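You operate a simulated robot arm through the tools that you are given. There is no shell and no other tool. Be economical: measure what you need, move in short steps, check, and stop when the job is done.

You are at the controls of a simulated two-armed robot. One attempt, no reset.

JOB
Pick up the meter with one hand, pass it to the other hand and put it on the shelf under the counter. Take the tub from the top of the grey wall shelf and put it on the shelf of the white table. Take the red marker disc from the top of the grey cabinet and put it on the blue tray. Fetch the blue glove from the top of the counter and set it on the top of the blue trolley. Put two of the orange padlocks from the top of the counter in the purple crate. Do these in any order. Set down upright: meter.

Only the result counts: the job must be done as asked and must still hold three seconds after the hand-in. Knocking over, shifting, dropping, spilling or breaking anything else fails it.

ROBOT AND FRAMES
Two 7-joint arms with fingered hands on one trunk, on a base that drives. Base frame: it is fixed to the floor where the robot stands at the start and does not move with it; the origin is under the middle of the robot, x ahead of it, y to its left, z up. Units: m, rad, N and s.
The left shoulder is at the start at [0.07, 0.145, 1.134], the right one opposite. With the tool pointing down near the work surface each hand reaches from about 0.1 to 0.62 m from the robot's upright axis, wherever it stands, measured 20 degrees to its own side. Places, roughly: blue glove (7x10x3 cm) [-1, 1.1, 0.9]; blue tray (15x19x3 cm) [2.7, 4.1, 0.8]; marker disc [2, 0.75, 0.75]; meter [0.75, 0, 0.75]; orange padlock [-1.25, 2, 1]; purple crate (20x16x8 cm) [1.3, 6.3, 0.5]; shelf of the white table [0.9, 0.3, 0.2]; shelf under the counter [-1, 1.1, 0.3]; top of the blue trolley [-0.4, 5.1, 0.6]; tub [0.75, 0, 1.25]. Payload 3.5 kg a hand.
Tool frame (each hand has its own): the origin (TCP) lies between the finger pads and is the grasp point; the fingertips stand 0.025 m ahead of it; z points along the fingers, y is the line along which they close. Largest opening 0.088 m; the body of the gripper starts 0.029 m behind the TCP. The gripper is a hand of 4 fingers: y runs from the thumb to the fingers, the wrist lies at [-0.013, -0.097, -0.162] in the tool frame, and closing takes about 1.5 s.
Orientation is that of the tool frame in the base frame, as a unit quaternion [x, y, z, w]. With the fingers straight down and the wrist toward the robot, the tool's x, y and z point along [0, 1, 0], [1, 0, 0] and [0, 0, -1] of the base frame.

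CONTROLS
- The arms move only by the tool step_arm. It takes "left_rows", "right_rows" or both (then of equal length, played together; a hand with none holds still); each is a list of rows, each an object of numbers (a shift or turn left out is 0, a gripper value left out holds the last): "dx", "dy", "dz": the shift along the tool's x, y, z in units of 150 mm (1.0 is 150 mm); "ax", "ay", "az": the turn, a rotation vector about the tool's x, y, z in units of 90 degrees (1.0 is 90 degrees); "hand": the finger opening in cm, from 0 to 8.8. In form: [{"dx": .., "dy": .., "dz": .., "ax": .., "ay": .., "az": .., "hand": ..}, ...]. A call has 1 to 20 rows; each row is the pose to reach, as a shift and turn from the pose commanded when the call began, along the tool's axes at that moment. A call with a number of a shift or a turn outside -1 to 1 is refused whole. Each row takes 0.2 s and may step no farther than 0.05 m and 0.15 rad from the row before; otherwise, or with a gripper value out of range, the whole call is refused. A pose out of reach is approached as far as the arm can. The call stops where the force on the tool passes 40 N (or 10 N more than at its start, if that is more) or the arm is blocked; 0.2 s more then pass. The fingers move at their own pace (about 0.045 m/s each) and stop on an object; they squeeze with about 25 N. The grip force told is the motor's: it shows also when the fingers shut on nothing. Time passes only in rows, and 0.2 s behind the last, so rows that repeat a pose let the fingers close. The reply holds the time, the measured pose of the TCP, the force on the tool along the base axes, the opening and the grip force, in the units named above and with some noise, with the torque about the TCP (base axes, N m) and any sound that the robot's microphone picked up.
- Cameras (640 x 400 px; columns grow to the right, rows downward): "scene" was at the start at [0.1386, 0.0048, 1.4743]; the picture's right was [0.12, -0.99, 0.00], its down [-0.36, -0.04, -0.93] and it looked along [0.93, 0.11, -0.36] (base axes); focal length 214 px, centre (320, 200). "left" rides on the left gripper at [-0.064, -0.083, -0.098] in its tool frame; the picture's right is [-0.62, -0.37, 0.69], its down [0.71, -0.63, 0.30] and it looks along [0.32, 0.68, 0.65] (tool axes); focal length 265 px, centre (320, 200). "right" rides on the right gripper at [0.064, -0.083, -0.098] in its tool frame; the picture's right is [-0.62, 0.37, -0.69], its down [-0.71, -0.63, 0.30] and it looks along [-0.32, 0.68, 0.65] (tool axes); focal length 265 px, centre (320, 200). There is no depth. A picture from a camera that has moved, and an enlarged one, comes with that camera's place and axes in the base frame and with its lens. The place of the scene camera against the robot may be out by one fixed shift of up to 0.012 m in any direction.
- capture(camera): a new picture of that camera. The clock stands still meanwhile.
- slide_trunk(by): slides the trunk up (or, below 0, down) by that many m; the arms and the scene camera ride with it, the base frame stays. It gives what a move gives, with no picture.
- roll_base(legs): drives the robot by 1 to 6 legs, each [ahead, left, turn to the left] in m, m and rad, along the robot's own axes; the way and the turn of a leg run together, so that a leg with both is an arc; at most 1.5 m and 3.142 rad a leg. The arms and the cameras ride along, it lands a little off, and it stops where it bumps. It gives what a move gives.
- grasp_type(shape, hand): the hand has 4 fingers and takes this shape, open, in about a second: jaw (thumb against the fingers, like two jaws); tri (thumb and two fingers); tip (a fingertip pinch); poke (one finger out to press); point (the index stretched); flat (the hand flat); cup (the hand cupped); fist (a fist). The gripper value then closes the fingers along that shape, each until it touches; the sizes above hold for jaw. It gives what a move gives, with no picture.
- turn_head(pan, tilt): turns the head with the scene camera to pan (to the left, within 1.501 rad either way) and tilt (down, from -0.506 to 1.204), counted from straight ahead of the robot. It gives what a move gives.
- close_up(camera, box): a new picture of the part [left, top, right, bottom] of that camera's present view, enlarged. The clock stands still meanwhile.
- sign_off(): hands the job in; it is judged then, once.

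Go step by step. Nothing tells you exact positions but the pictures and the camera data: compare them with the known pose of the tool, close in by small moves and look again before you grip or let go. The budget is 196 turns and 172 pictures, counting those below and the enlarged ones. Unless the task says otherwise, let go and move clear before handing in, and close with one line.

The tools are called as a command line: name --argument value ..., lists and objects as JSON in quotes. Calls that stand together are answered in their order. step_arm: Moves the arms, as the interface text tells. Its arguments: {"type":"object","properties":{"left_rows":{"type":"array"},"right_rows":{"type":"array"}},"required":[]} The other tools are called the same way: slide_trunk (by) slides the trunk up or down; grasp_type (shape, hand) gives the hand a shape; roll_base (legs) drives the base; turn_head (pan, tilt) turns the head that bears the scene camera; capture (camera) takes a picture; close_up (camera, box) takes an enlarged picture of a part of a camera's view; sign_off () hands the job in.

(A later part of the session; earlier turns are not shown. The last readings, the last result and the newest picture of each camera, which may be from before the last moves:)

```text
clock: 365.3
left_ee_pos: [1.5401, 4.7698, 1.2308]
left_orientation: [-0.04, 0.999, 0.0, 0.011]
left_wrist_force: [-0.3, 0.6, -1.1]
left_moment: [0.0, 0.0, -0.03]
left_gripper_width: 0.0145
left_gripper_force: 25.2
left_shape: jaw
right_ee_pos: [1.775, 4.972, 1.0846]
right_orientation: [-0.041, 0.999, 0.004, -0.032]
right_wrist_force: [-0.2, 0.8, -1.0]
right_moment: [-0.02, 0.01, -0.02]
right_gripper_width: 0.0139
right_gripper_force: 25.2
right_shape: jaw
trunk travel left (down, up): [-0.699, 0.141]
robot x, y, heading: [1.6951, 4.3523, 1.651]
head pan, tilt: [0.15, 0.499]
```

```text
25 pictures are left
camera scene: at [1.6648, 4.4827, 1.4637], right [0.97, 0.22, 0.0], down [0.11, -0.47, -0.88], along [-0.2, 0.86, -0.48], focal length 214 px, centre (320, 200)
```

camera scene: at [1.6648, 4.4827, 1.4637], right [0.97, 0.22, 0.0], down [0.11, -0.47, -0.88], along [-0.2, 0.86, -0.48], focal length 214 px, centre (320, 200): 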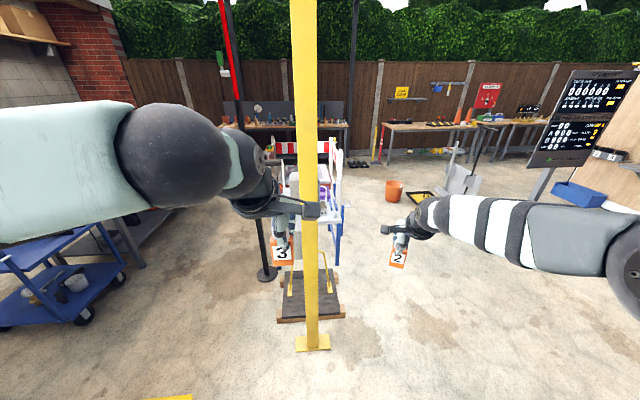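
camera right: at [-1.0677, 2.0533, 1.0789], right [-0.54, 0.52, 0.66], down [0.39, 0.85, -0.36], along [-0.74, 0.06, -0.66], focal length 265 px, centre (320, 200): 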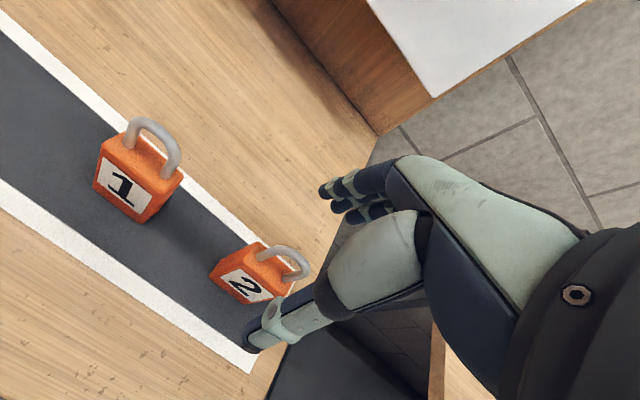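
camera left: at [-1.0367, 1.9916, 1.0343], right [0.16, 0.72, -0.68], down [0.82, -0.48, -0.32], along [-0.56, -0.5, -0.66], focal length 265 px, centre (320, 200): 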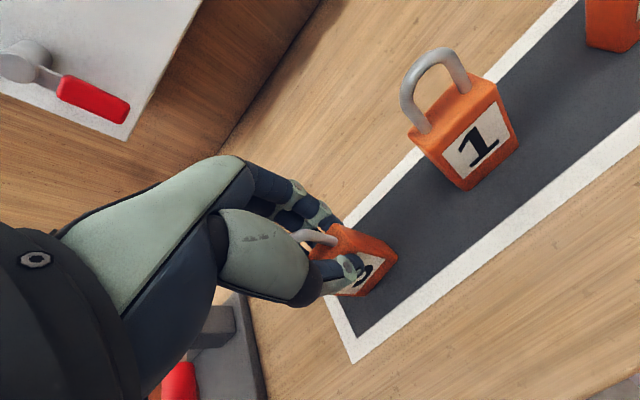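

The crate table is accessible from its east side. Drive around the gantry post to that side and face west.

roll_base --legs '[[0.0, -0.6, 0.0], [1.0, 0.0, 0.0], [0.85, 0.0, 0.0], [0.0, 0.0, 1.5]]'

turn_head --pan 0.0 --tilt 0.7

capture --camera "scene"

```text
clock: 381.4
left_ee_pos: [1.7087, 6.0556, 1.2309]
left_orientation: [0.741, -0.672, -0.009, -0.009]
left_wrist_force: [-1.2, -0.6, -1.2]
left_moment: [0.04, -0.04, 0.02]
left_gripper_width: 0.0146
left_gripper_force: 25.0
left_shape: jaw
right_ee_pos: [1.5034, 6.2861, 1.0842]
right_orientation: [0.742, -0.67, 0.019, 0.025]
right_wrist_force: [-0.4, 0.4, -0.4]
right_moment: [-0.02, -0.04, -0.02]
right_gripper_width: 0.0137
right_gripper_force: 25.1
right_shape: jaw
trunk travel left (down, up): [-0.699, 0.141]
robot x, y, heading: [2.1274, 6.2182, -3.048]
head pan, tilt: [0.15, 0.499]
```

```text
clock: 382.1
left_ee_pos: [1.7083, 6.0553, 1.2304]
left_orientation: [0.741, -0.672, -0.01, -0.009]
left_wrist_force: [-0.4, -0.1, 0.2]
left_moment: [-0.01, 0.01, 0.03]
left_gripper_width: 0.0147
left_gripper_force: 24.5
left_shape: jaw
right_ee_pos: [1.5018, 6.285, 1.0846]
right_orientation: [0.742, -0.67, 0.018, 0.025]
right_wrist_force: [0.3, -0.6, -0.1]
right_moment: [0.0, -0.01, 0.02]
right_gripper_width: 0.0139
right_gripper_force: 25.9
right_shape: jaw
trunk travel left (down, up): [-0.699, 0.141]
robot x, y, heading: [2.1254, 6.2155, -3.047]
head pan, tilt: [0.0, 0.7]
```

```text
24 pictures are left
camera scene: at [1.9868, 6.1966, 1.446], right [-0.09, 1.0, 0.0], down [0.64, 0.06, -0.77], along [-0.76, -0.07, -0.64], focal length 214 px, centre (320, 200)
```

scene: 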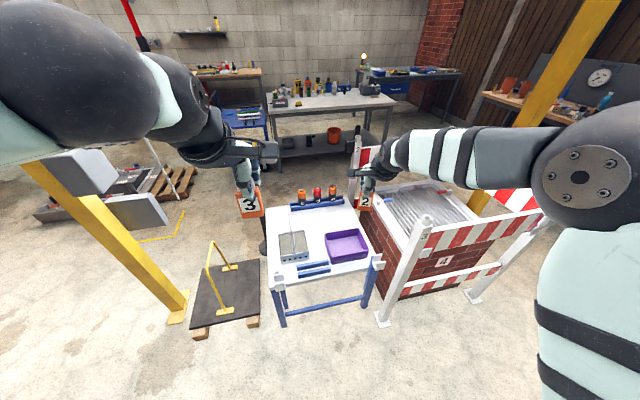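

Purple crate is clear on the small white table, centre ≈(1.25, 6.27). Advance and lower the right hand into it.

roll_base --legs '[[0.25, 0.0, 0.0]]'

slide_trunk --by -0.3

step_arm --right_rows '[{"dx": -0.1}, {"dx": -0.2}, {"dx": -0.27}]'

capture --camera "scene"

```text
clock: 383.9
left_ee_pos: [1.4541, 6.0316, 1.2317]
left_orientation: [0.74, -0.673, -0.008, -0.008]
left_wrist_force: [-0.2, 0.5, -1.0]
left_moment: [0.03, -0.01, 0.01]
left_gripper_width: 0.0145
left_gripper_force: 24.8
left_shape: jaw
right_ee_pos: [1.2489, 6.2643, 1.0853]
right_orientation: [0.741, -0.67, 0.02, 0.026]
right_wrist_force: [1.0, 0.2, -1.3]
right_moment: [0.0, 0.01, 0.02]
right_gripper_width: 0.0137
right_gripper_force: 24.7
right_shape: jaw
trunk travel left (down, up): [-0.699, 0.141]
robot x, y, heading: [1.8719, 6.1908, -3.052]
head pan, tilt: [0.0, 0.7]
```

```text
clock: 386.9
left_ee_pos: [1.4525, 6.0324, 0.9314]
left_orientation: [0.74, -0.673, -0.009, -0.008]
left_wrist_force: [-0.7, -0.2, -1.1]
left_moment: [0.0, 0.0, 0.0]
left_gripper_width: 0.0148
left_gripper_force: 25.0
left_shape: jaw
right_ee_pos: [1.2482, 6.264, 0.7846]
right_orientation: [0.74, -0.671, 0.02, 0.026]
right_wrist_force: [0.5, -0.4, -1.3]
right_moment: [-0.02, -0.01, -0.05]
right_gripper_width: 0.0141
right_gripper_force: 25.2
right_shape: jaw
trunk travel left (down, up): [-0.399, 0.441]
robot x, y, heading: [1.8751, 6.1904, -3.052]
head pan, tilt: [0.0, 0.7]
```

```text
clock: 387.7
left_ee_pos: [1.454, 6.0326, 0.9313]
left_orientation: [0.74, -0.673, -0.009, -0.009]
left_wrist_force: [-0.5, -0.1, -1.0]
left_moment: [0.03, 0.03, 0.0]
left_gripper_width: 0.0144
left_gripper_force: 25.3
left_shape: jaw
right_ee_pos: [1.2437, 6.3043, 0.7827]
right_orientation: [0.741, -0.67, 0.019, 0.026]
right_wrist_force: [0.8, -0.7, -1.3]
right_moment: [0.0, 0.0, 0.0]
right_gripper_width: 0.0137
right_gripper_force: 24.8
right_shape: jaw
trunk travel left (down, up): [-0.399, 0.441]
robot x, y, heading: [1.8732, 6.1911, -3.05]
head pan, tilt: [0.0, 0.7]
```

```text
23 pictures are left
camera scene: at [1.7322, 6.1737, 1.146], right [-0.09, 1.0, 0.0], down [0.64, 0.06, -0.76], along [-0.76, -0.07, -0.64], focal length 214 px, centre (320, 200)
```

scene: 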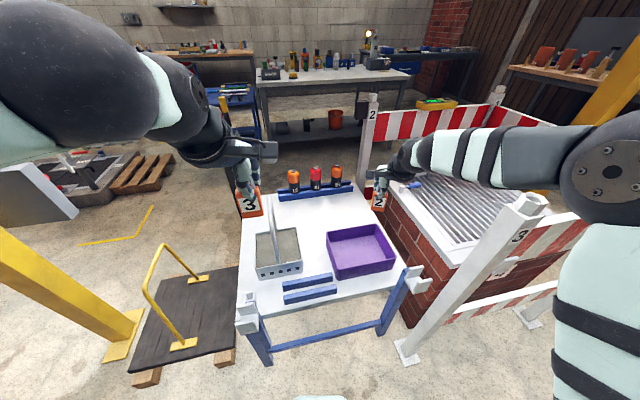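

Crate rim is z≈0.58, centre ≈(1.285, 6.267). Adjust 3.5 cm back and lower padlock 2 inside.

step_arm --right_rows '[{"dy": -0.12}, {"dy": -0.24}, {"dy": -0.24, "dz": 0.2}, {"dy": -0.24, "dz": 0.4}, {"dy": -0.24, "dz": 0.6}, {"dy": -0.24, "dz": 0.8}, {"dy": -0.24, "dz": 0.95}]'

close_up --camera "scene" --box '[270, 160, 450, 300]'

```text
clock: 389.3
left_ee_pos: [1.4526, 6.0315, 0.9311]
left_orientation: [0.74, -0.673, -0.008, -0.009]
left_wrist_force: [0.4, 0.7, -0.7]
left_moment: [0.02, -0.03, 0.01]
left_gripper_width: 0.0147
left_gripper_force: 25.7
left_shape: jaw
right_ee_pos: [1.2774, 6.2993, 0.641]
right_orientation: [0.741, -0.671, 0.02, 0.025]
right_wrist_force: [-0.2, 0.3, -0.6]
right_moment: [0.0, 0.0, -0.02]
right_gripper_width: 0.0138
right_gripper_force: 25.1
right_shape: jaw
trunk travel left (down, up): [-0.399, 0.441]
robot x, y, heading: [1.8714, 6.1884, -3.051]
head pan, tilt: [0.0, 0.7]
```

```text
2.86 times, centred on (360, 230) of scene
camera zoom: at [1.7318, 6.1733, 1.1459], right [-0.09, 1.0, 0.0], down [0.64, 0.06, -0.76], along [-0.76, -0.07, -0.64], focal length 613 px, centre (206, 114)
```

zoom: 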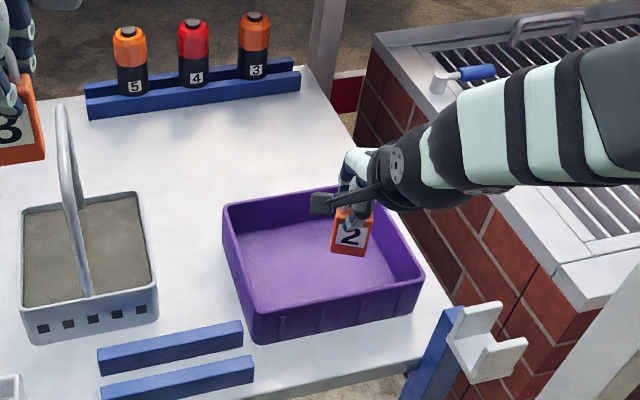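

Padlock 2 is over the crate. Lower the last few cm and release.

step_arm --right_rows '[{"dz": 0.08}, {"dz": 0.16}, {"dz": 0.23}, {"dz": 0.28}]'

close_up --camera "scene" --box '[310, 190, 410, 270]'

```text
clock: 390.3
left_ee_pos: [1.4528, 6.0323, 0.9303]
left_orientation: [0.739, -0.673, -0.008, -0.008]
left_wrist_force: [-0.8, 0.6, -0.4]
left_moment: [-0.01, 0.01, 0.02]
left_gripper_width: 0.0146
left_gripper_force: 25.0
left_shape: jaw
right_ee_pos: [1.2784, 6.2971, 0.5986]
right_orientation: [0.742, -0.67, 0.019, 0.026]
right_wrist_force: [-0.5, -0.1, -1.0]
right_moment: [-0.03, -0.01, 0.02]
right_gripper_width: 0.0138
right_gripper_force: 25.4
right_shape: jaw
trunk travel left (down, up): [-0.399, 0.441]
robot x, y, heading: [1.8715, 6.1896, -3.051]
head pan, tilt: [0.0, 0.7]
```

```text
5.00 times, centred on (360, 230) of scene
camera zoom: at [1.7321, 6.1733, 1.146], right [-0.09, 1.0, 0.0], down [0.64, 0.06, -0.76], along [-0.76, -0.07, -0.64], focal length 1072 px, centre (120, 50)
```

zoom: 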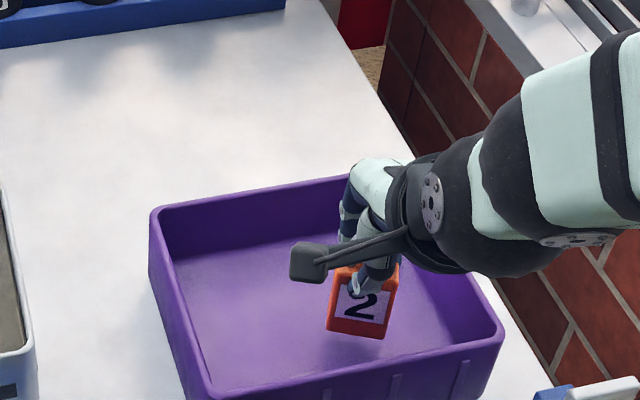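

step_arm --right_rows '[{"dz": 0.04}, {"dz": 0.08}, {"dz": 0.12}, {"dz": 0.15}]'

```text
clock: 391.3
left_ee_pos: [1.4555, 6.0327, 0.9336]
left_orientation: [0.74, -0.673, -0.009, -0.008]
left_wrist_force: [0.0, 0.0, -0.1]
left_moment: [0.03, -0.03, -0.03]
left_gripper_width: 0.0146
left_gripper_force: 25.1
left_shape: jaw
right_ee_pos: [1.2785, 6.2952, 0.5805]
right_orientation: [0.74, -0.672, 0.017, 0.028]
right_wrist_force: [3.7, 1.7, 17.4]
right_moment: [0.03, -0.05, -0.02]
right_gripper_width: 0.0143
right_gripper_force: 25.2
right_shape: jaw
trunk travel left (down, up): [-0.399, 0.441]
robot x, y, heading: [1.8709, 6.1887, -3.049]
head pan, tilt: [0.0, 0.7]
```

Padlock is on the crate floor. Release and rise.

step_arm --right_rows '[{"dz": -0.01, "hand": 3.0}, {"dz": -0.01, "hand": 5.0}, {"dz": -0.01, "hand": 5.0}, {"dz": -0.01}, {"dz": -0.2}, {"dz": -0.4}, {"dz": -0.6}, {"dz": -0.8}, {"dz": -1.0}]'

close_up --camera "scene" --box '[220, 140, 440, 300]'

```text
clock: 393.3
left_ee_pos: [1.4541, 6.0309, 0.9317]
left_orientation: [0.74, -0.672, -0.009, -0.008]
left_wrist_force: [0.4, -0.3, -1.7]
left_moment: [-0.02, 0.01, 0.02]
left_gripper_width: 0.0147
left_gripper_force: 25.3
left_shape: jaw
right_ee_pos: [1.2775, 6.3063, 0.7252]
right_orientation: [0.741, -0.671, 0.02, 0.026]
right_wrist_force: [0.9, -0.6, 0.0]
right_moment: [0.0, 0.0, 0.01]
right_gripper_width: 0.0496
right_gripper_force: 0.0
right_shape: jaw
trunk travel left (down, up): [-0.399, 0.441]
robot x, y, heading: [1.871, 6.1906, -3.046]
head pan, tilt: [0.0, 0.7]
```

```text
2.50 times, centred on (330, 220) of scene
camera zoom: at [1.733, 6.1734, 1.146], right [-0.09, 1.0, 0.0], down [0.64, 0.06, -0.77], along [-0.76, -0.07, -0.64], focal length 536 px, centre (295, 150)
```

zoom: 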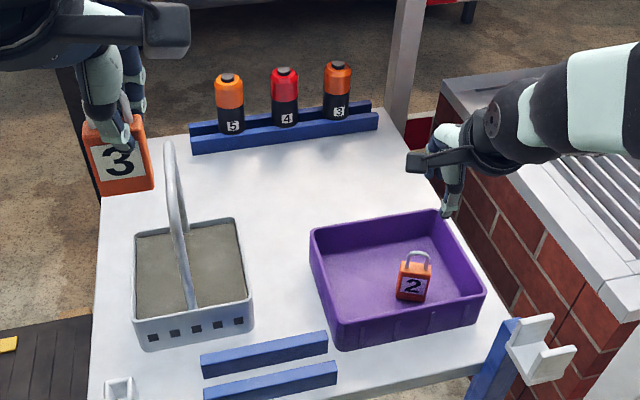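

Padlock 2 is in the crate. Lift the right hand out of the way and bring the left hand over the crate's free side.

step_arm --right_rows '[{"dz": -0.25}, {"dz": -0.5}, {"dz": -0.75}, {"dz": -1.0}, {"dz": -1.0, "dy": -0.3}, {"dz": -1.0, "dy": -0.6}]'

step_arm --right_rows '[{"dz": -0.25}, {"dz": -0.5}, {"dz": -0.75}, {"dz": -1.0}, {"dz": -1.0}]' --left_rows '[{"dy": 0.2, "dx": -0.2}, {"dy": 0.4, "dx": -0.4}, {"dy": 0.6, "dx": -0.6}, {"dy": 0.8, "dx": -0.8}, {"dy": 0.97, "dx": -1.0}]'

step_arm --left_rows '[{"dy": 0.02, "dx": -0.15, "dz": 0.2}, {"dy": 0.04, "dx": -0.3, "dz": 0.4}, {"dy": 0.04, "dx": -0.36, "dz": 0.6}, {"dy": 0.04, "dx": -0.36, "dz": 0.8}, {"dy": 0.04, "dx": -0.36, "dz": 1.0}]'

close_up --camera "scene" --box '[220, 140, 440, 300]'

```text
clock: 394.7
left_ee_pos: [1.4549, 6.0352, 0.9322]
left_orientation: [0.739, -0.673, -0.008, -0.008]
left_wrist_force: [-0.2, 0.1, -0.4]
left_moment: [-0.02, 0.0, 0.02]
left_gripper_width: 0.0148
left_gripper_force: 25.3
left_shape: jaw
right_ee_pos: [1.3712, 6.3206, 0.8775]
right_orientation: [0.741, -0.671, 0.02, 0.025]
right_wrist_force: [0.7, 0.5, -0.1]
right_moment: [-0.02, 0.0, 0.01]
right_gripper_width: 0.0497
right_gripper_force: 0.1
right_shape: jaw
trunk travel left (down, up): [-0.399, 0.441]
robot x, y, heading: [1.8677, 6.1949, -3.048]
head pan, tilt: [0.0, 0.7]
```

```text
clock: 395.9
left_ee_pos: [1.2928, 6.1705, 0.9362]
left_orientation: [0.74, -0.673, -0.006, -0.008]
left_wrist_force: [0.4, 0.3, -1.5]
left_moment: [0.01, -0.01, 0.01]
left_gripper_width: 0.0146
left_gripper_force: 25.1
left_shape: jaw
right_ee_pos: [1.3711, 6.3342, 1.0226]
right_orientation: [0.74, -0.672, 0.02, 0.026]
right_wrist_force: [0.0, 0.2, 0.5]
right_moment: [-0.02, -0.01, -0.01]
right_gripper_width: 0.0495
right_gripper_force: 0.0
right_shape: jaw
trunk travel left (down, up): [-0.399, 0.441]
robot x, y, heading: [1.8693, 6.1929, -3.046]
head pan, tilt: [0.0, 0.7]
```

```text
clock: 397.3
left_ee_pos: [1.271, 6.1989, 0.8103]
left_orientation: [0.757, -0.652, -0.038, -0.031]
left_wrist_force: [0.3, -0.2, -1.1]
left_moment: [0.02, 0.05, -0.03]
left_gripper_width: 0.0143
left_gripper_force: 24.9
left_shape: jaw
right_ee_pos: [1.3723, 6.3322, 1.0228]
right_orientation: [0.74, -0.671, 0.02, 0.026]
right_wrist_force: [0.0, 0.0, 0.2]
right_moment: [-0.01, 0.02, -0.02]
right_gripper_width: 0.0499
right_gripper_force: 0.0
right_shape: jaw
trunk travel left (down, up): [-0.399, 0.441]
robot x, y, heading: [1.8693, 6.1931, -3.041]
head pan, tilt: [0.0, 0.7]
stopped in row 5 (left hand): the arm was blocked; the commanded pose is now the measured one
```

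```text
2.50 times, centred on (330, 220) of scene
camera zoom: at [1.7326, 6.1732, 1.146], right [-0.09, 1.0, 0.0], down [0.64, 0.06, -0.76], along [-0.76, -0.07, -0.64], focal length 536 px, centre (295, 150)
```

zoom: 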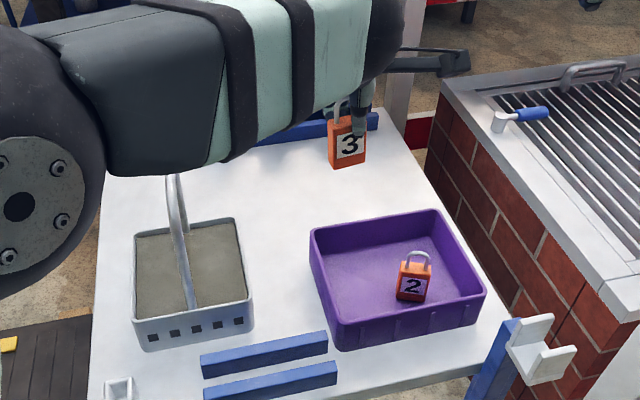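

The left arm is at a cross-body limit. Shift the base 10 cm to the right and compensate with the arm, then lower.

roll_base --legs '[[0.0, -0.12, 0.0]]'

step_arm --left_rows '[{"dx": 0.2}, {"dx": 0.4}, {"dx": 0.55}, {"dx": 0.55, "dz": 0.2}, {"dx": 0.55, "dz": 0.4}]'

capture --camera "scene"

```text
clock: 398.6
left_ee_pos: [1.2602, 6.3196, 0.8103]
left_orientation: [0.755, -0.654, -0.039, -0.03]
left_wrist_force: [-0.1, -0.1, -1.0]
left_moment: [0.01, -0.01, 0.02]
left_gripper_width: 0.0148
left_gripper_force: 25.5
left_shape: jaw
right_ee_pos: [1.3612, 6.4527, 1.0229]
right_orientation: [0.74, -0.672, 0.02, 0.026]
right_wrist_force: [-0.4, 0.1, -0.1]
right_moment: [0.01, 0.0, 0.0]
right_gripper_width: 0.0496
right_gripper_force: 0.1
right_shape: jaw
trunk travel left (down, up): [-0.399, 0.441]
robot x, y, heading: [1.8619, 6.3109, -3.051]
head pan, tilt: [0.0, 0.7]
```

```text
clock: 399.8
left_ee_pos: [1.2684, 6.2418, 0.741]
left_orientation: [0.755, -0.653, -0.04, -0.031]
left_wrist_force: [-0.2, -0.1, -0.6]
left_moment: [-0.02, 0.02, 0.01]
left_gripper_width: 0.0145
left_gripper_force: 25.2
left_shape: jaw
right_ee_pos: [1.3615, 6.4518, 1.0225]
right_orientation: [0.741, -0.671, 0.02, 0.026]
right_wrist_force: [0.3, 0.7, 0.3]
right_moment: [-0.01, 0.01, 0.01]
right_gripper_width: 0.0495
right_gripper_force: 0.2
right_shape: jaw
trunk travel left (down, up): [-0.399, 0.441]
robot x, y, heading: [1.8605, 6.3097, -3.049]
head pan, tilt: [0.0, 0.7]
```

```text
18 pictures are left
camera scene: at [1.7211, 6.2923, 1.146], right [-0.09, 1.0, 0.0], down [0.64, 0.06, -0.76], along [-0.76, -0.07, -0.64], focal length 214 px, centre (320, 200)
```

scene: 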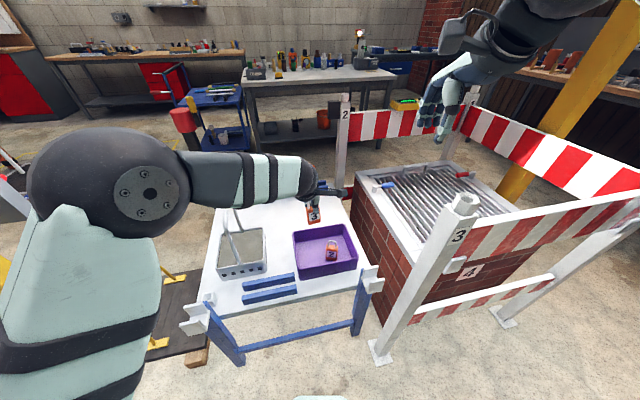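

Forearm is clear. Lower padlock 3 into the crate's left half.

step_arm --left_rows '[{"dx": 0.1}, {"dx": 0.23}, {"dx": 0.23, "dz": 0.2}, {"dx": 0.23, "dz": 0.4}, {"dx": 0.23, "dz": 0.6}, {"dx": 0.23, "dz": 0.8}, {"dx": 0.23, "dz": 0.92}, {"dx": 0.23, "dz": 1.0}]'

close_up --camera "scene" --box '[260, 170, 400, 290]'

```text
clock: 401.6
left_ee_pos: [1.2717, 6.2233, 0.5892]
left_orientation: [0.755, -0.653, -0.039, -0.03]
left_wrist_force: [0.0, -0.4, 0.0]
left_moment: [0.02, 0.02, -0.02]
left_gripper_width: 0.0146
left_gripper_force: 24.7
left_shape: jaw
right_ee_pos: [1.3614, 6.4523, 1.0218]
right_orientation: [0.74, -0.672, 0.019, 0.026]
right_wrist_force: [0.4, 0.4, -0.1]
right_moment: [-0.02, -0.02, 0.02]
right_gripper_width: 0.0498
right_gripper_force: 0.0
right_shape: jaw
trunk travel left (down, up): [-0.399, 0.441]
robot x, y, heading: [1.8642, 6.307, -3.056]
head pan, tilt: [0.0, 0.7]
```

```text
3.33 times, centred on (330, 230) of scene
camera zoom: at [1.7212, 6.2926, 1.146], right [-0.09, 1.0, 0.0], down [0.64, 0.06, -0.76], along [-0.76, -0.07, -0.64], focal length 715 px, centre (287, 100)
```

zoom: 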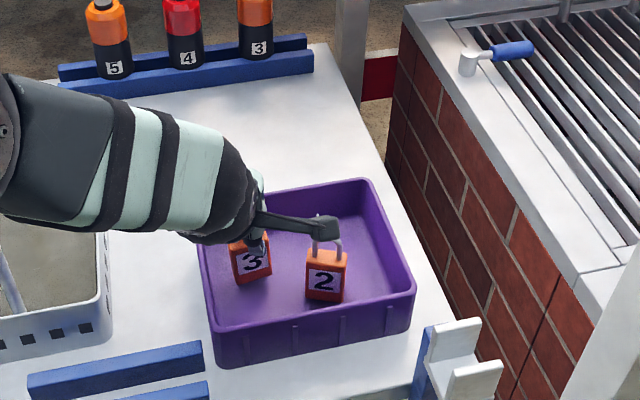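

step_arm --left_rows '[{"dz": 0.03}, {"dz": 0.06}, {"dz": 0.08}]'

step_arm --left_rows '[{"hand": 3.0}, {"hand": 5.0}, {"hand": 5.0}, {"hand": 5.0}, {"dz": -0.2}, {"dz": -0.4}, {"dz": -0.6}, {"dz": -0.8}, {"dz": -1.0}]'

close_up --camera "scene" --box '[260, 170, 400, 290]'

```text
clock: 402.4
left_ee_pos: [1.2699, 6.2273, 0.5788]
left_orientation: [0.755, -0.654, -0.04, -0.03]
left_wrist_force: [-0.1, 0.7, 5.1]
left_moment: [-0.04, 0.01, 0.03]
left_gripper_width: 0.0152
left_gripper_force: 24.3
left_shape: jaw
right_ee_pos: [1.3612, 6.453, 1.0221]
right_orientation: [0.739, -0.673, 0.019, 0.026]
right_wrist_force: [-0.5, 0.1, 0.0]
right_moment: [0.01, -0.01, 0.0]
right_gripper_width: 0.0495
right_gripper_force: 0.1
right_shape: jaw
trunk travel left (down, up): [-0.399, 0.441]
robot x, y, heading: [1.8612, 6.3107, -3.054]
head pan, tilt: [0.0, 0.7]
```

```text
clock: 404.4
left_ee_pos: [1.2772, 6.2126, 0.7258]
left_orientation: [0.755, -0.654, -0.039, -0.028]
left_wrist_force: [0.5, 0.4, -0.4]
left_moment: [-0.03, 0.01, -0.02]
left_gripper_width: 0.0497
left_gripper_force: 0.1
left_shape: jaw
right_ee_pos: [1.362, 6.4517, 1.0231]
right_orientation: [0.74, -0.672, 0.018, 0.027]
right_wrist_force: [0.6, -0.2, 1.0]
right_moment: [-0.02, -0.01, -0.02]
right_gripper_width: 0.0497
right_gripper_force: 0.1
right_shape: jaw
trunk travel left (down, up): [-0.399, 0.441]
robot x, y, heading: [1.8587, 6.3082, -3.057]
head pan, tilt: [0.0, 0.7]
```

```text
3.33 times, centred on (330, 230) of scene
camera zoom: at [1.7222, 6.2926, 1.1461], right [-0.09, 1.0, 0.0], down [0.64, 0.06, -0.77], along [-0.76, -0.07, -0.64], focal length 715 px, centre (287, 100)
```

zoom: 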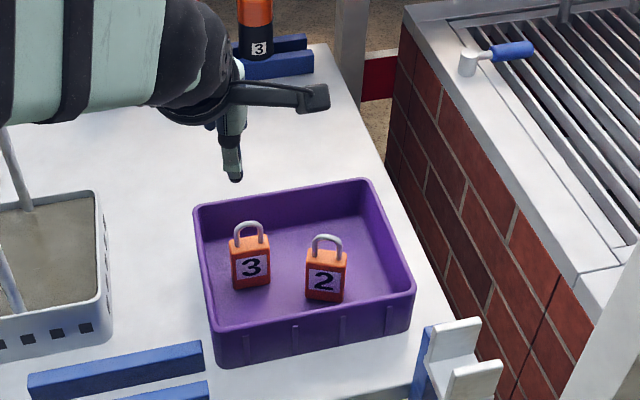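

Both padlocks are in the crate. Raise the trunk and drive back the same way toward the grey cabinet for the red disc.

slide_trunk --by 0.3

roll_base --legs '[[-0.28, 0.0, 0.0], [0.0, 0.1, 1.565], [1.0, 0.0, 0.0], [0.85, 0.0, 0.0]]'

turn_head --pan 0.35 --tilt 0.55

capture --camera "scene"

```text
clock: 407.4
left_ee_pos: [1.2765, 6.2113, 1.0265]
left_orientation: [0.755, -0.653, -0.039, -0.03]
left_wrist_force: [0.1, -0.5, -0.3]
left_moment: [-0.01, 0.06, 0.01]
left_gripper_width: 0.0496
left_gripper_force: 0.0
left_shape: jaw
right_ee_pos: [1.3619, 6.452, 1.3234]
right_orientation: [0.74, -0.672, 0.018, 0.025]
right_wrist_force: [0.2, -0.4, 0.2]
right_moment: [0.02, 0.03, -0.02]
right_gripper_width: 0.0496
right_gripper_force: 0.0
right_shape: jaw
trunk travel left (down, up): [-0.699, 0.141]
robot x, y, heading: [1.8578, 6.3101, -3.051]
head pan, tilt: [0.0, 0.7]
```

```text
clock: 422.0
left_ee_pos: [2.5277, 3.8646, 1.027]
left_orientation: [0.995, 0.089, -0.049, 0.007]
left_wrist_force: [-1.0, -0.4, -0.9]
left_moment: [-0.02, -0.01, -0.04]
left_gripper_width: 0.0496
left_gripper_force: 0.0
left_shape: jaw
right_ee_pos: [2.2838, 3.9397, 1.3232]
right_orientation: [0.997, 0.067, 0.032, 0.004]
right_wrist_force: [0.5, 0.2, 1.0]
right_moment: [0.02, 0.02, -0.02]
right_gripper_width: 0.0495
right_gripper_force: 0.0
right_shape: jaw
trunk travel left (down, up): [-0.699, 0.141]
robot x, y, heading: [2.4122, 4.4449, -1.445]
head pan, tilt: [0.0, 0.7]
```

```text
clock: 422.9
left_ee_pos: [2.5267, 3.8634, 1.0254]
left_orientation: [0.995, 0.09, -0.048, 0.007]
left_wrist_force: [-0.3, -0.3, -0.8]
left_moment: [-0.03, 0.01, 0.0]
left_gripper_width: 0.0496
left_gripper_force: 0.0
left_shape: jaw
right_ee_pos: [2.2848, 3.939, 1.3223]
right_orientation: [0.997, 0.066, 0.032, 0.004]
right_wrist_force: [-0.9, 0.2, 0.4]
right_moment: [-0.01, -0.03, 0.0]
right_gripper_width: 0.0497
right_gripper_force: 0.1
right_shape: jaw
trunk travel left (down, up): [-0.699, 0.141]
robot x, y, heading: [2.4087, 4.4423, -1.444]
head pan, tilt: [0.351, 0.55]
```

```text
15 pictures are left
camera scene: at [2.4511, 4.3068, 1.4591], right [-0.89, -0.46, 0.0], down [-0.24, 0.47, -0.85], along [0.39, -0.76, -0.52], focal length 214 px, centre (320, 200)
```

scene: 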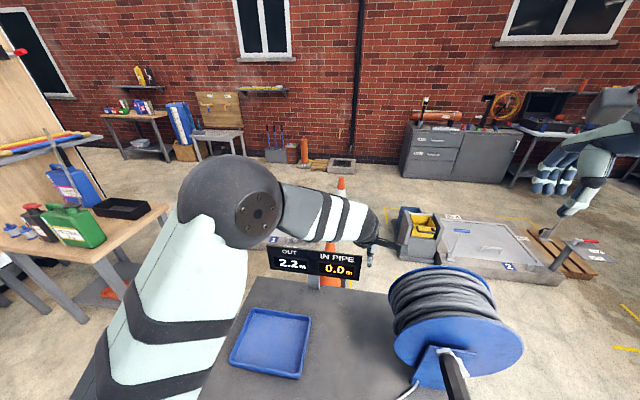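

The blue tray is at ≈(2.72, 4.10), reachable from right here with the left hand later. Raise the left hand, back off the table and drive to the grey cabinet.

step_arm --left_rows '[{"dz": -0.25}, {"dz": -0.5}, {"dz": -0.75}, {"dz": -1.0}]'

roll_base --legs '[[-0.45, 0.0, 0.0], [0.0, -0.75, 0.0], [1.36, -0.33, 0.0]]'

```text
clock: 423.9
left_ee_pos: [2.5434, 3.8683, 1.1781]
left_orientation: [0.995, 0.089, -0.049, 0.008]
left_wrist_force: [0.7, -0.3, -0.1]
left_moment: [-0.05, 0.01, 0.02]
left_gripper_width: 0.0497
left_gripper_force: 0.1
left_shape: jaw
right_ee_pos: [2.2838, 3.9405, 1.324]
right_orientation: [0.997, 0.067, 0.032, 0.004]
right_wrist_force: [0.0, 0.3, -0.9]
right_moment: [0.0, -0.01, -0.02]
right_gripper_width: 0.0496
right_gripper_force: 0.2
right_shape: jaw
trunk travel left (down, up): [-0.699, 0.141]
robot x, y, heading: [2.4081, 4.4374, -1.442]
head pan, tilt: [0.351, 0.55]
```

```text
clock: 436.7
left_ee_pos: [1.5871, 2.8615, 1.1767]
left_orientation: [0.994, 0.1, -0.048, 0.008]
left_wrist_force: [-0.1, -0.1, 0.2]
left_moment: [0.0, 0.0, 0.01]
left_gripper_width: 0.0496
left_gripper_force: 0.1
left_shape: jaw
right_ee_pos: [1.3275, 2.9277, 1.3225]
right_orientation: [0.997, 0.077, 0.032, 0.004]
right_wrist_force: [-0.6, -0.8, -0.9]
right_moment: [-0.03, 0.01, -0.02]
right_gripper_width: 0.0497
right_gripper_force: 0.1
right_shape: jaw
trunk travel left (down, up): [-0.699, 0.141]
robot x, y, heading: [1.4365, 3.4328, -1.424]
head pan, tilt: [0.351, 0.55]
```

roll_base --legs '[[0.476, -0.765, 0.0], [1.217, -0.311, 0.0], [0.356, 0.837, 0.0], [0.0, 0.0, 0.157]]'

turn_head --pan 0.15 --tilt 0.7

capture --camera "scene"

```text
clock: 452.3
left_ee_pos: [1.7332, 0.862, 1.1763]
left_orientation: [0.984, 0.169, -0.048, 0.011]
left_wrist_force: [0.4, 0.1, 0.0]
left_moment: [0.01, -0.03, 0.02]
left_gripper_width: 0.0496
left_gripper_force: 0.1
left_shape: jaw
right_ee_pos: [1.4669, 0.8909, 1.3208]
right_orientation: [0.989, 0.145, 0.032, 0.002]
right_wrist_force: [0.0, 0.9, -0.2]
right_moment: [-0.01, 0.01, -0.03]
right_gripper_width: 0.0499
right_gripper_force: 0.0
right_shape: jaw
trunk travel left (down, up): [-0.699, 0.141]
robot x, y, heading: [1.5105, 1.4067, -1.282]
head pan, tilt: [0.351, 0.55]
```

```text
clock: 453.1
left_ee_pos: [1.7344, 0.8612, 1.1768]
left_orientation: [0.984, 0.169, -0.048, 0.012]
left_wrist_force: [-0.3, -0.2, 1.0]
left_moment: [0.02, 0.0, -0.01]
left_gripper_width: 0.0495
left_gripper_force: 0.1
left_shape: jaw
right_ee_pos: [1.4686, 0.8919, 1.323]
right_orientation: [0.989, 0.146, 0.032, 0.002]
right_wrist_force: [0.5, -0.4, 0.3]
right_moment: [0.03, 0.02, 0.02]
right_gripper_width: 0.0497
right_gripper_force: 0.0
right_shape: jaw
trunk travel left (down, up): [-0.699, 0.141]
robot x, y, heading: [1.5078, 1.409, -1.281]
head pan, tilt: [0.15, 0.7]
```

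```text
14 pictures are left
camera scene: at [1.5563, 1.2765, 1.446], right [-0.91, -0.42, 0.0], down [-0.27, 0.58, -0.77], along [0.32, -0.69, -0.64], focal length 214 px, centre (320, 200)
```

scene: 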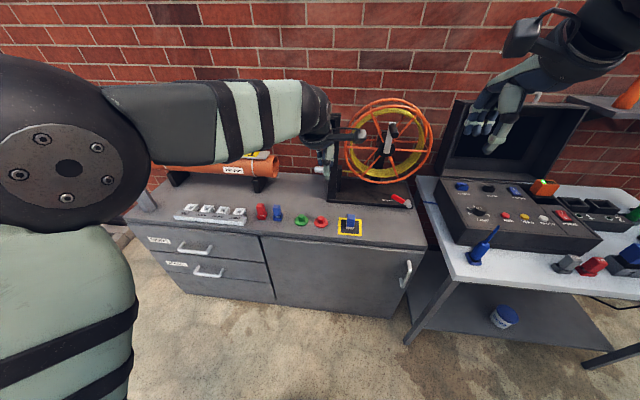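

The red marker disc is the one at pixel (321, 221). Zoom to measure it.

close_up --camera "scene" --box '[240, 190, 380, 250]'

```text
4.57 times, centred on (310, 220) of scene
camera zoom: at [1.5563, 1.2765, 1.446], right [-0.91, -0.42, 0.0], down [-0.27, 0.58, -0.77], along [0.32, -0.69, -0.64], focal length 980 px, centre (366, 109)
```

zoom: 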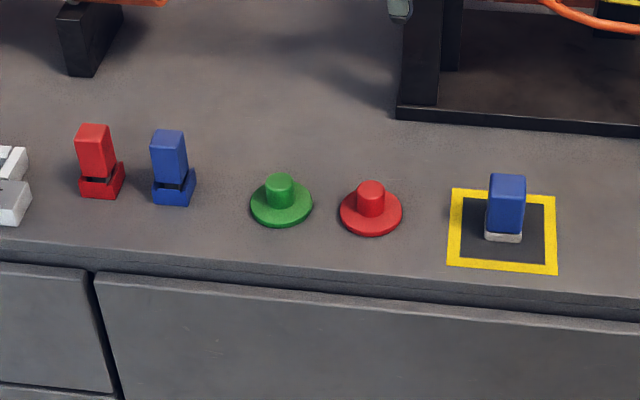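

Red disc: 5.4 cm flange with a 2.4 cm post, at ≈(1.833, 0.665), cabinet top z≈0.75. Move over it, level the left hand and descend partway.

roll_base --legs '[[0.21, 0.05, 0.0]]'

step_arm --left_rows '[{"dz": 0.25, "ay": 0.02}, {"dz": 0.5, "ay": 0.04}, {"dz": 0.75, "ay": 0.0624}, {"dz": 1.0, "ay": 0.0624}]'

capture --camera "left"

```text
clock: 454.8
left_ee_pos: [1.8378, 0.6689, 1.1777]
left_orientation: [0.985, 0.164, -0.049, 0.012]
left_wrist_force: [-0.7, 0.1, 0.4]
left_moment: [0.02, 0.02, 0.02]
left_gripper_width: 0.0496
left_gripper_force: 0.1
left_shape: jaw
right_ee_pos: [1.5715, 0.7021, 1.3232]
right_orientation: [0.989, 0.142, 0.032, 0.002]
right_wrist_force: [-0.6, -0.7, 0.5]
right_moment: [-0.01, 0.0, 0.03]
right_gripper_width: 0.0498
right_gripper_force: 0.0
right_shape: jaw
trunk travel left (down, up): [-0.699, 0.141]
robot x, y, heading: [1.6181, 1.2161, -1.294]
head pan, tilt: [0.15, 0.7]
```

```text
clock: 455.8
left_ee_pos: [1.827, 0.6659, 1.0263]
left_orientation: [0.986, 0.165, 0.0, 0.003]
left_wrist_force: [0.5, 0.3, 0.2]
left_moment: [0.04, 0.0, 0.0]
left_gripper_width: 0.0496
left_gripper_force: 0.0
left_shape: jaw
right_ee_pos: [1.5712, 0.6986, 1.3225]
right_orientation: [0.989, 0.142, 0.033, 0.001]
right_wrist_force: [0.2, 0.1, 0.2]
right_moment: [0.01, -0.02, 0.0]
right_gripper_width: 0.0495
right_gripper_force: 0.0
right_shape: jaw
trunk travel left (down, up): [-0.699, 0.141]
robot x, y, heading: [1.6168, 1.2125, -1.292]
head pan, tilt: [0.15, 0.7]
```

```text
12 pictures are left
camera left: at [1.7395, 0.7233, 1.126], right [-0.71, 0.14, -0.69], down [0.47, 0.83, -0.31], along [0.53, -0.54, -0.65], focal length 265 px, centre (320, 200)
```

left: 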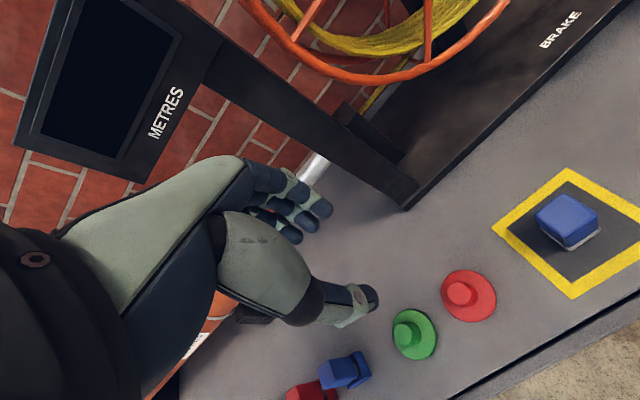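

Disc confirmed at (1.836, 0.671). Descend onto its post and close.

step_arm --left_rows '[{"dz": 0.25, "dx": 0.04, "dy": -0.01}, {"dz": 0.5, "dx": 0.068, "dy": -0.012}, {"dz": 0.75, "dx": 0.068, "dy": -0.012}, {"dz": 1.0, "dx": 0.068, "dy": -0.012}]'

capture --camera "left"

```text
clock: 456.8
left_ee_pos: [1.8359, 0.6664, 0.8779]
left_orientation: [0.986, 0.165, 0.0, 0.002]
left_wrist_force: [-1.2, -0.1, 0.4]
left_moment: [0.0, 0.01, 0.0]
left_gripper_width: 0.0496
left_gripper_force: 0.0
left_shape: jaw
right_ee_pos: [1.572, 0.6978, 1.3216]
right_orientation: [0.989, 0.141, 0.032, 0.0]
right_wrist_force: [-0.8, -0.7, 1.0]
right_moment: [0.0, 0.01, -0.01]
right_gripper_width: 0.0497
right_gripper_force: 0.1
right_shape: jaw
trunk travel left (down, up): [-0.699, 0.141]
robot x, y, heading: [1.6174, 1.2166, -1.3]
head pan, tilt: [0.15, 0.7]
```

```text
11 pictures are left
camera left: at [1.7488, 0.7237, 0.9765], right [-0.71, 0.14, -0.69], down [0.47, 0.83, -0.31], along [0.53, -0.54, -0.65], focal length 265 px, centre (320, 200)
```

left: 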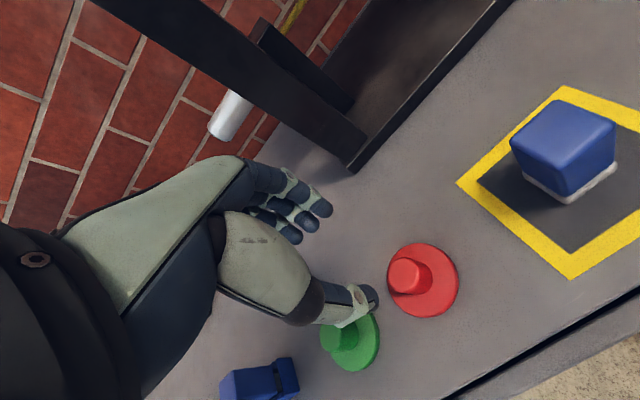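

step_arm --left_rows '[{"dz": 0.15, "dy": -0.044}, {"dz": 0.3, "dy": -0.044}, {"dz": 0.42, "dy": -0.044}, {"dz": 0.52, "dy": -0.044}, {"dz": 0.58, "dy": -0.044}, {"dz": 0.58, "dy": -0.044, "hand": 1.0}, {"dz": 0.58, "dy": -0.044, "hand": 1.0}, {"dz": 0.58, "dy": -0.044}, {"dz": 0.58, "dy": -0.044}, {"dz": 0.58, "dy": -0.044}, {"dz": 0.58, "dy": -0.044}]'

```text
clock: 459.2
left_ee_pos: [1.833, 0.6719, 0.7898]
left_orientation: [0.986, 0.165, 0.0, 0.002]
left_wrist_force: [0.9, -0.4, 0.6]
left_moment: [-0.03, 0.01, 0.01]
left_gripper_width: 0.0177
left_gripper_force: 24.6
left_shape: jaw
right_ee_pos: [1.5724, 0.6986, 1.3225]
right_orientation: [0.989, 0.142, 0.032, 0.001]
right_wrist_force: [0.3, 0.6, 0.1]
right_moment: [0.0, 0.03, -0.04]
right_gripper_width: 0.0496
right_gripper_force: 0.1
right_shape: jaw
trunk travel left (down, up): [-0.699, 0.141]
robot x, y, heading: [1.6191, 1.214, -1.292]
head pan, tilt: [0.15, 0.7]
```

Gripping at 1.8 cm. Lift, back away and verify the disc is in hand.

step_arm --left_rows '[{"dz": -0.25}, {"dz": -0.5}, {"dz": -0.75}, {"dz": -1.0}]'

step_arm --left_rows '[{"dz": -0.25}, {"dz": -0.5}, {"dz": -0.75}, {"dz": -1.0}]'

close_up --camera "scene" --box '[200, 100, 440, 300]'

```text
clock: 460.2
left_ee_pos: [1.8299, 0.6703, 0.94]
left_orientation: [0.986, 0.164, 0.001, 0.003]
left_wrist_force: [-0.3, 0.3, -0.1]
left_moment: [0.02, -0.03, 0.01]
left_gripper_width: 0.0178
left_gripper_force: 25.1
left_shape: jaw
right_ee_pos: [1.572, 0.7001, 1.3232]
right_orientation: [0.989, 0.143, 0.032, 0.002]
right_wrist_force: [0.3, 0.2, 0.0]
right_moment: [-0.03, 0.0, 0.0]
right_gripper_width: 0.0496
right_gripper_force: 0.1
right_shape: jaw
trunk travel left (down, up): [-0.699, 0.141]
robot x, y, heading: [1.6185, 1.2156, -1.294]
head pan, tilt: [0.15, 0.7]
```

```text
clock: 461.2
left_ee_pos: [1.8317, 0.6748, 1.0923]
left_orientation: [0.986, 0.165, 0.0, 0.004]
left_wrist_force: [0.2, 0.8, -0.3]
left_moment: [-0.02, -0.02, 0.02]
left_gripper_width: 0.0179
left_gripper_force: 25.5
left_shape: jaw
right_ee_pos: [1.5729, 0.6994, 1.3228]
right_orientation: [0.989, 0.142, 0.032, 0.003]
right_wrist_force: [0.4, -0.4, -0.5]
right_moment: [-0.02, 0.04, -0.01]
right_gripper_width: 0.0496
right_gripper_force: 0.1
right_shape: jaw
trunk travel left (down, up): [-0.699, 0.141]
robot x, y, heading: [1.6166, 1.2162, -1.29]
head pan, tilt: [0.15, 0.7]
```

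```text
2.00 times, centred on (320, 200) of scene
camera zoom: at [1.6628, 1.0854, 1.4461], right [-0.91, -0.41, 0.0], down [-0.27, 0.59, -0.77], along [0.32, -0.7, -0.64], focal length 429 px, centre (320, 200)
```

zoom: 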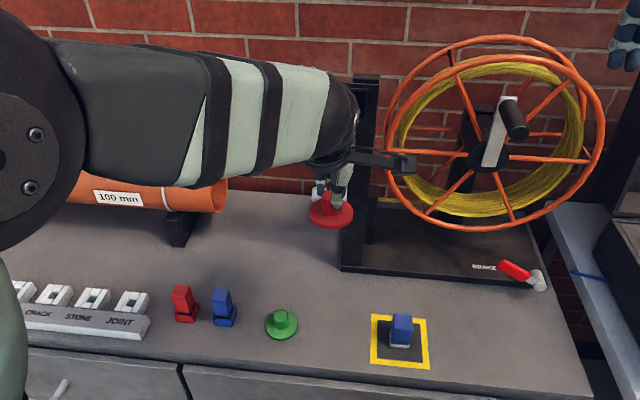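

Disc is held. Retrace the route to the tray table.

roll_base --legs '[[-0.22, 0.0, 0.0], [-0.472, -0.838, 0.0], [-1.125, 0.428, 0.0], [-0.326, 0.854, 0.0]]'

```text
clock: 477.6
left_ee_pos: [1.6851, 2.91, 1.0898]
left_orientation: [0.985, 0.174, 0.0, 0.003]
left_wrist_force: [-0.5, 0.4, -1.0]
left_moment: [0.0, 0.0, 0.0]
left_gripper_width: 0.0178
left_gripper_force: 24.5
left_shape: jaw
right_ee_pos: [1.4248, 2.9322, 1.3241]
right_orientation: [0.988, 0.151, 0.032, 0.001]
right_wrist_force: [-1.0, 0.6, 0.4]
right_moment: [0.03, -0.03, 0.03]
right_gripper_width: 0.0497
right_gripper_force: 0.0
right_shape: jaw
trunk travel left (down, up): [-0.699, 0.141]
robot x, y, heading: [1.4618, 3.4514, -1.282]
head pan, tilt: [0.15, 0.7]
```

roll_base --legs '[[-1.288, 0.579, 0.0], [0.0, 0.0, -0.162], [0.0, 0.737, 0.0], [0.27, 0.168, 0.0]]'

turn_head --pan 0.1 --tilt 0.8

capture --camera "scene"

```text
clock: 490.7
left_ee_pos: [2.6879, 4.153, 1.0914]
left_orientation: [0.996, 0.092, 0.0, 0.004]
left_wrist_force: [0.1, 0.3, -0.8]
left_moment: [0.01, 0.02, -0.03]
left_gripper_width: 0.0178
left_gripper_force: 24.6
left_shape: jaw
right_ee_pos: [2.4331, 4.217, 1.3228]
right_orientation: [0.997, 0.068, 0.033, 0.005]
right_wrist_force: [-0.1, 0.7, 0.0]
right_moment: [-0.04, 0.0, -0.03]
right_gripper_width: 0.0497
right_gripper_force: 0.1
right_shape: jaw
trunk travel left (down, up): [-0.699, 0.141]
robot x, y, heading: [2.556, 4.7235, -1.44]
head pan, tilt: [0.15, 0.7]
```

```text
clock: 491.4
left_ee_pos: [2.6882, 4.1514, 1.0899]
left_orientation: [0.996, 0.093, -0.001, 0.002]
left_wrist_force: [0.1, -0.5, -0.6]
left_moment: [-0.01, 0.0, 0.03]
left_gripper_width: 0.0178
left_gripper_force: 25.0
left_shape: jaw
right_ee_pos: [2.4346, 4.217, 1.3231]
right_orientation: [0.997, 0.069, 0.032, 0.004]
right_wrist_force: [0.2, -0.2, -0.1]
right_moment: [0.01, 0.01, -0.01]
right_gripper_width: 0.0496
right_gripper_force: 0.0
right_shape: jaw
trunk travel left (down, up): [-0.699, 0.141]
robot x, y, heading: [2.5553, 4.7206, -1.438]
head pan, tilt: [0.099, 0.799]
```

```text
9 pictures are left
camera scene: at [2.5774, 4.5859, 1.4377], right [-0.97, -0.23, 0.0], down [-0.16, 0.7, -0.7], along [0.16, -0.68, -0.72], focal length 214 px, centre (320, 200)
```

scene: 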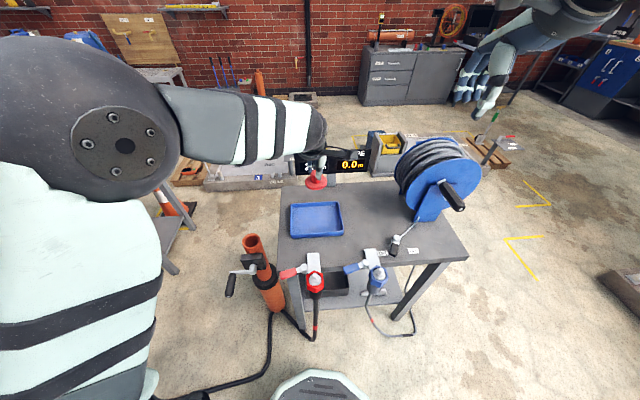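

Tray centre is (2.71, 4.10), z≈0.81. Centre the disc over it and lower.

step_arm --left_rows '[{"dx": 0.04, "dy": 0.17}, {"dx": 0.085, "dy": 0.342}, {"dx": 0.085, "dy": 0.342, "dz": 0.25}, {"dx": 0.085, "dy": 0.342, "dz": 0.5}, {"dx": 0.085, "dy": 0.342, "dz": 0.75}, {"dx": 0.085, "dy": 0.342, "dz": 1.0}]'

step_arm --left_rows '[{"dz": 0.15}, {"dz": 0.3}, {"dz": 0.4}]'

close_up --camera "scene" --box '[250, 150, 390, 260]'

```text
clock: 492.8
left_ee_pos: [2.71, 4.1023, 0.9388]
left_orientation: [0.996, 0.092, -0.001, 0.003]
left_wrist_force: [-0.3, -0.8, 0.4]
left_moment: [-0.01, 0.01, -0.02]
left_gripper_width: 0.0179
left_gripper_force: 25.0
left_shape: jaw
right_ee_pos: [2.4346, 4.2159, 1.3235]
right_orientation: [0.997, 0.068, 0.031, 0.004]
right_wrist_force: [0.4, -0.7, 0.6]
right_moment: [0.02, -0.01, -0.03]
right_gripper_width: 0.0497
right_gripper_force: 0.0
right_shape: jaw
trunk travel left (down, up): [-0.699, 0.141]
robot x, y, heading: [2.5567, 4.718, -1.436]
head pan, tilt: [0.099, 0.799]
```

```text
clock: 493.6
left_ee_pos: [2.7099, 4.1038, 0.8799]
left_orientation: [0.996, 0.092, 0.0, 0.003]
left_wrist_force: [0.2, 0.6, -0.2]
left_moment: [0.01, 0.01, -0.01]
left_gripper_width: 0.0174
left_gripper_force: 25.1
left_shape: jaw
right_ee_pos: [2.4353, 4.2164, 1.3239]
right_orientation: [0.997, 0.069, 0.032, 0.004]
right_wrist_force: [-0.1, -0.4, 0.1]
right_moment: [-0.01, 0.01, -0.02]
right_gripper_width: 0.0498
right_gripper_force: 0.1
right_shape: jaw
trunk travel left (down, up): [-0.699, 0.141]
robot x, y, heading: [2.5535, 4.7199, -1.435]
head pan, tilt: [0.099, 0.799]
```

```text
3.64 times, centred on (320, 205) of scene
camera zoom: at [2.5773, 4.5862, 1.4378], right [-0.97, -0.23, 0.0], down [-0.16, 0.7, -0.7], along [0.16, -0.68, -0.72], focal length 780 px, centre (320, 182)
```

zoom: 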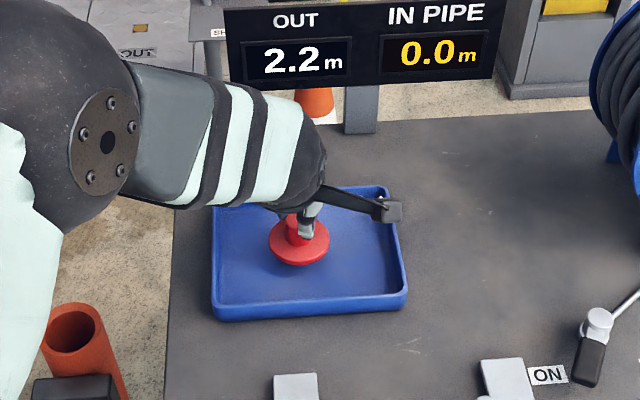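

Disc is inside the tray outline. Lower to contact and release.

step_arm --left_rows '[{"dz": 0.06}, {"dz": 0.12}, {"dz": 0.17}, {"dz": 0.22}, {"dz": 0.27}]'

```text
clock: 494.8
left_ee_pos: [2.7088, 4.1049, 0.8381]
left_orientation: [0.996, 0.091, 0.0, 0.001]
left_wrist_force: [-1.9, 2.4, 14.4]
left_moment: [-0.02, 0.04, -0.01]
left_gripper_width: 0.0148
left_gripper_force: 25.4
left_shape: jaw
right_ee_pos: [2.4359, 4.2172, 1.3227]
right_orientation: [0.997, 0.068, 0.032, 0.005]
right_wrist_force: [0.0, 0.3, -0.1]
right_moment: [0.05, -0.01, 0.02]
right_gripper_width: 0.0497
right_gripper_force: 0.0
right_shape: jaw
trunk travel left (down, up): [-0.699, 0.141]
robot x, y, heading: [2.558, 4.7213, -1.439]
head pan, tilt: [0.099, 0.799]
```

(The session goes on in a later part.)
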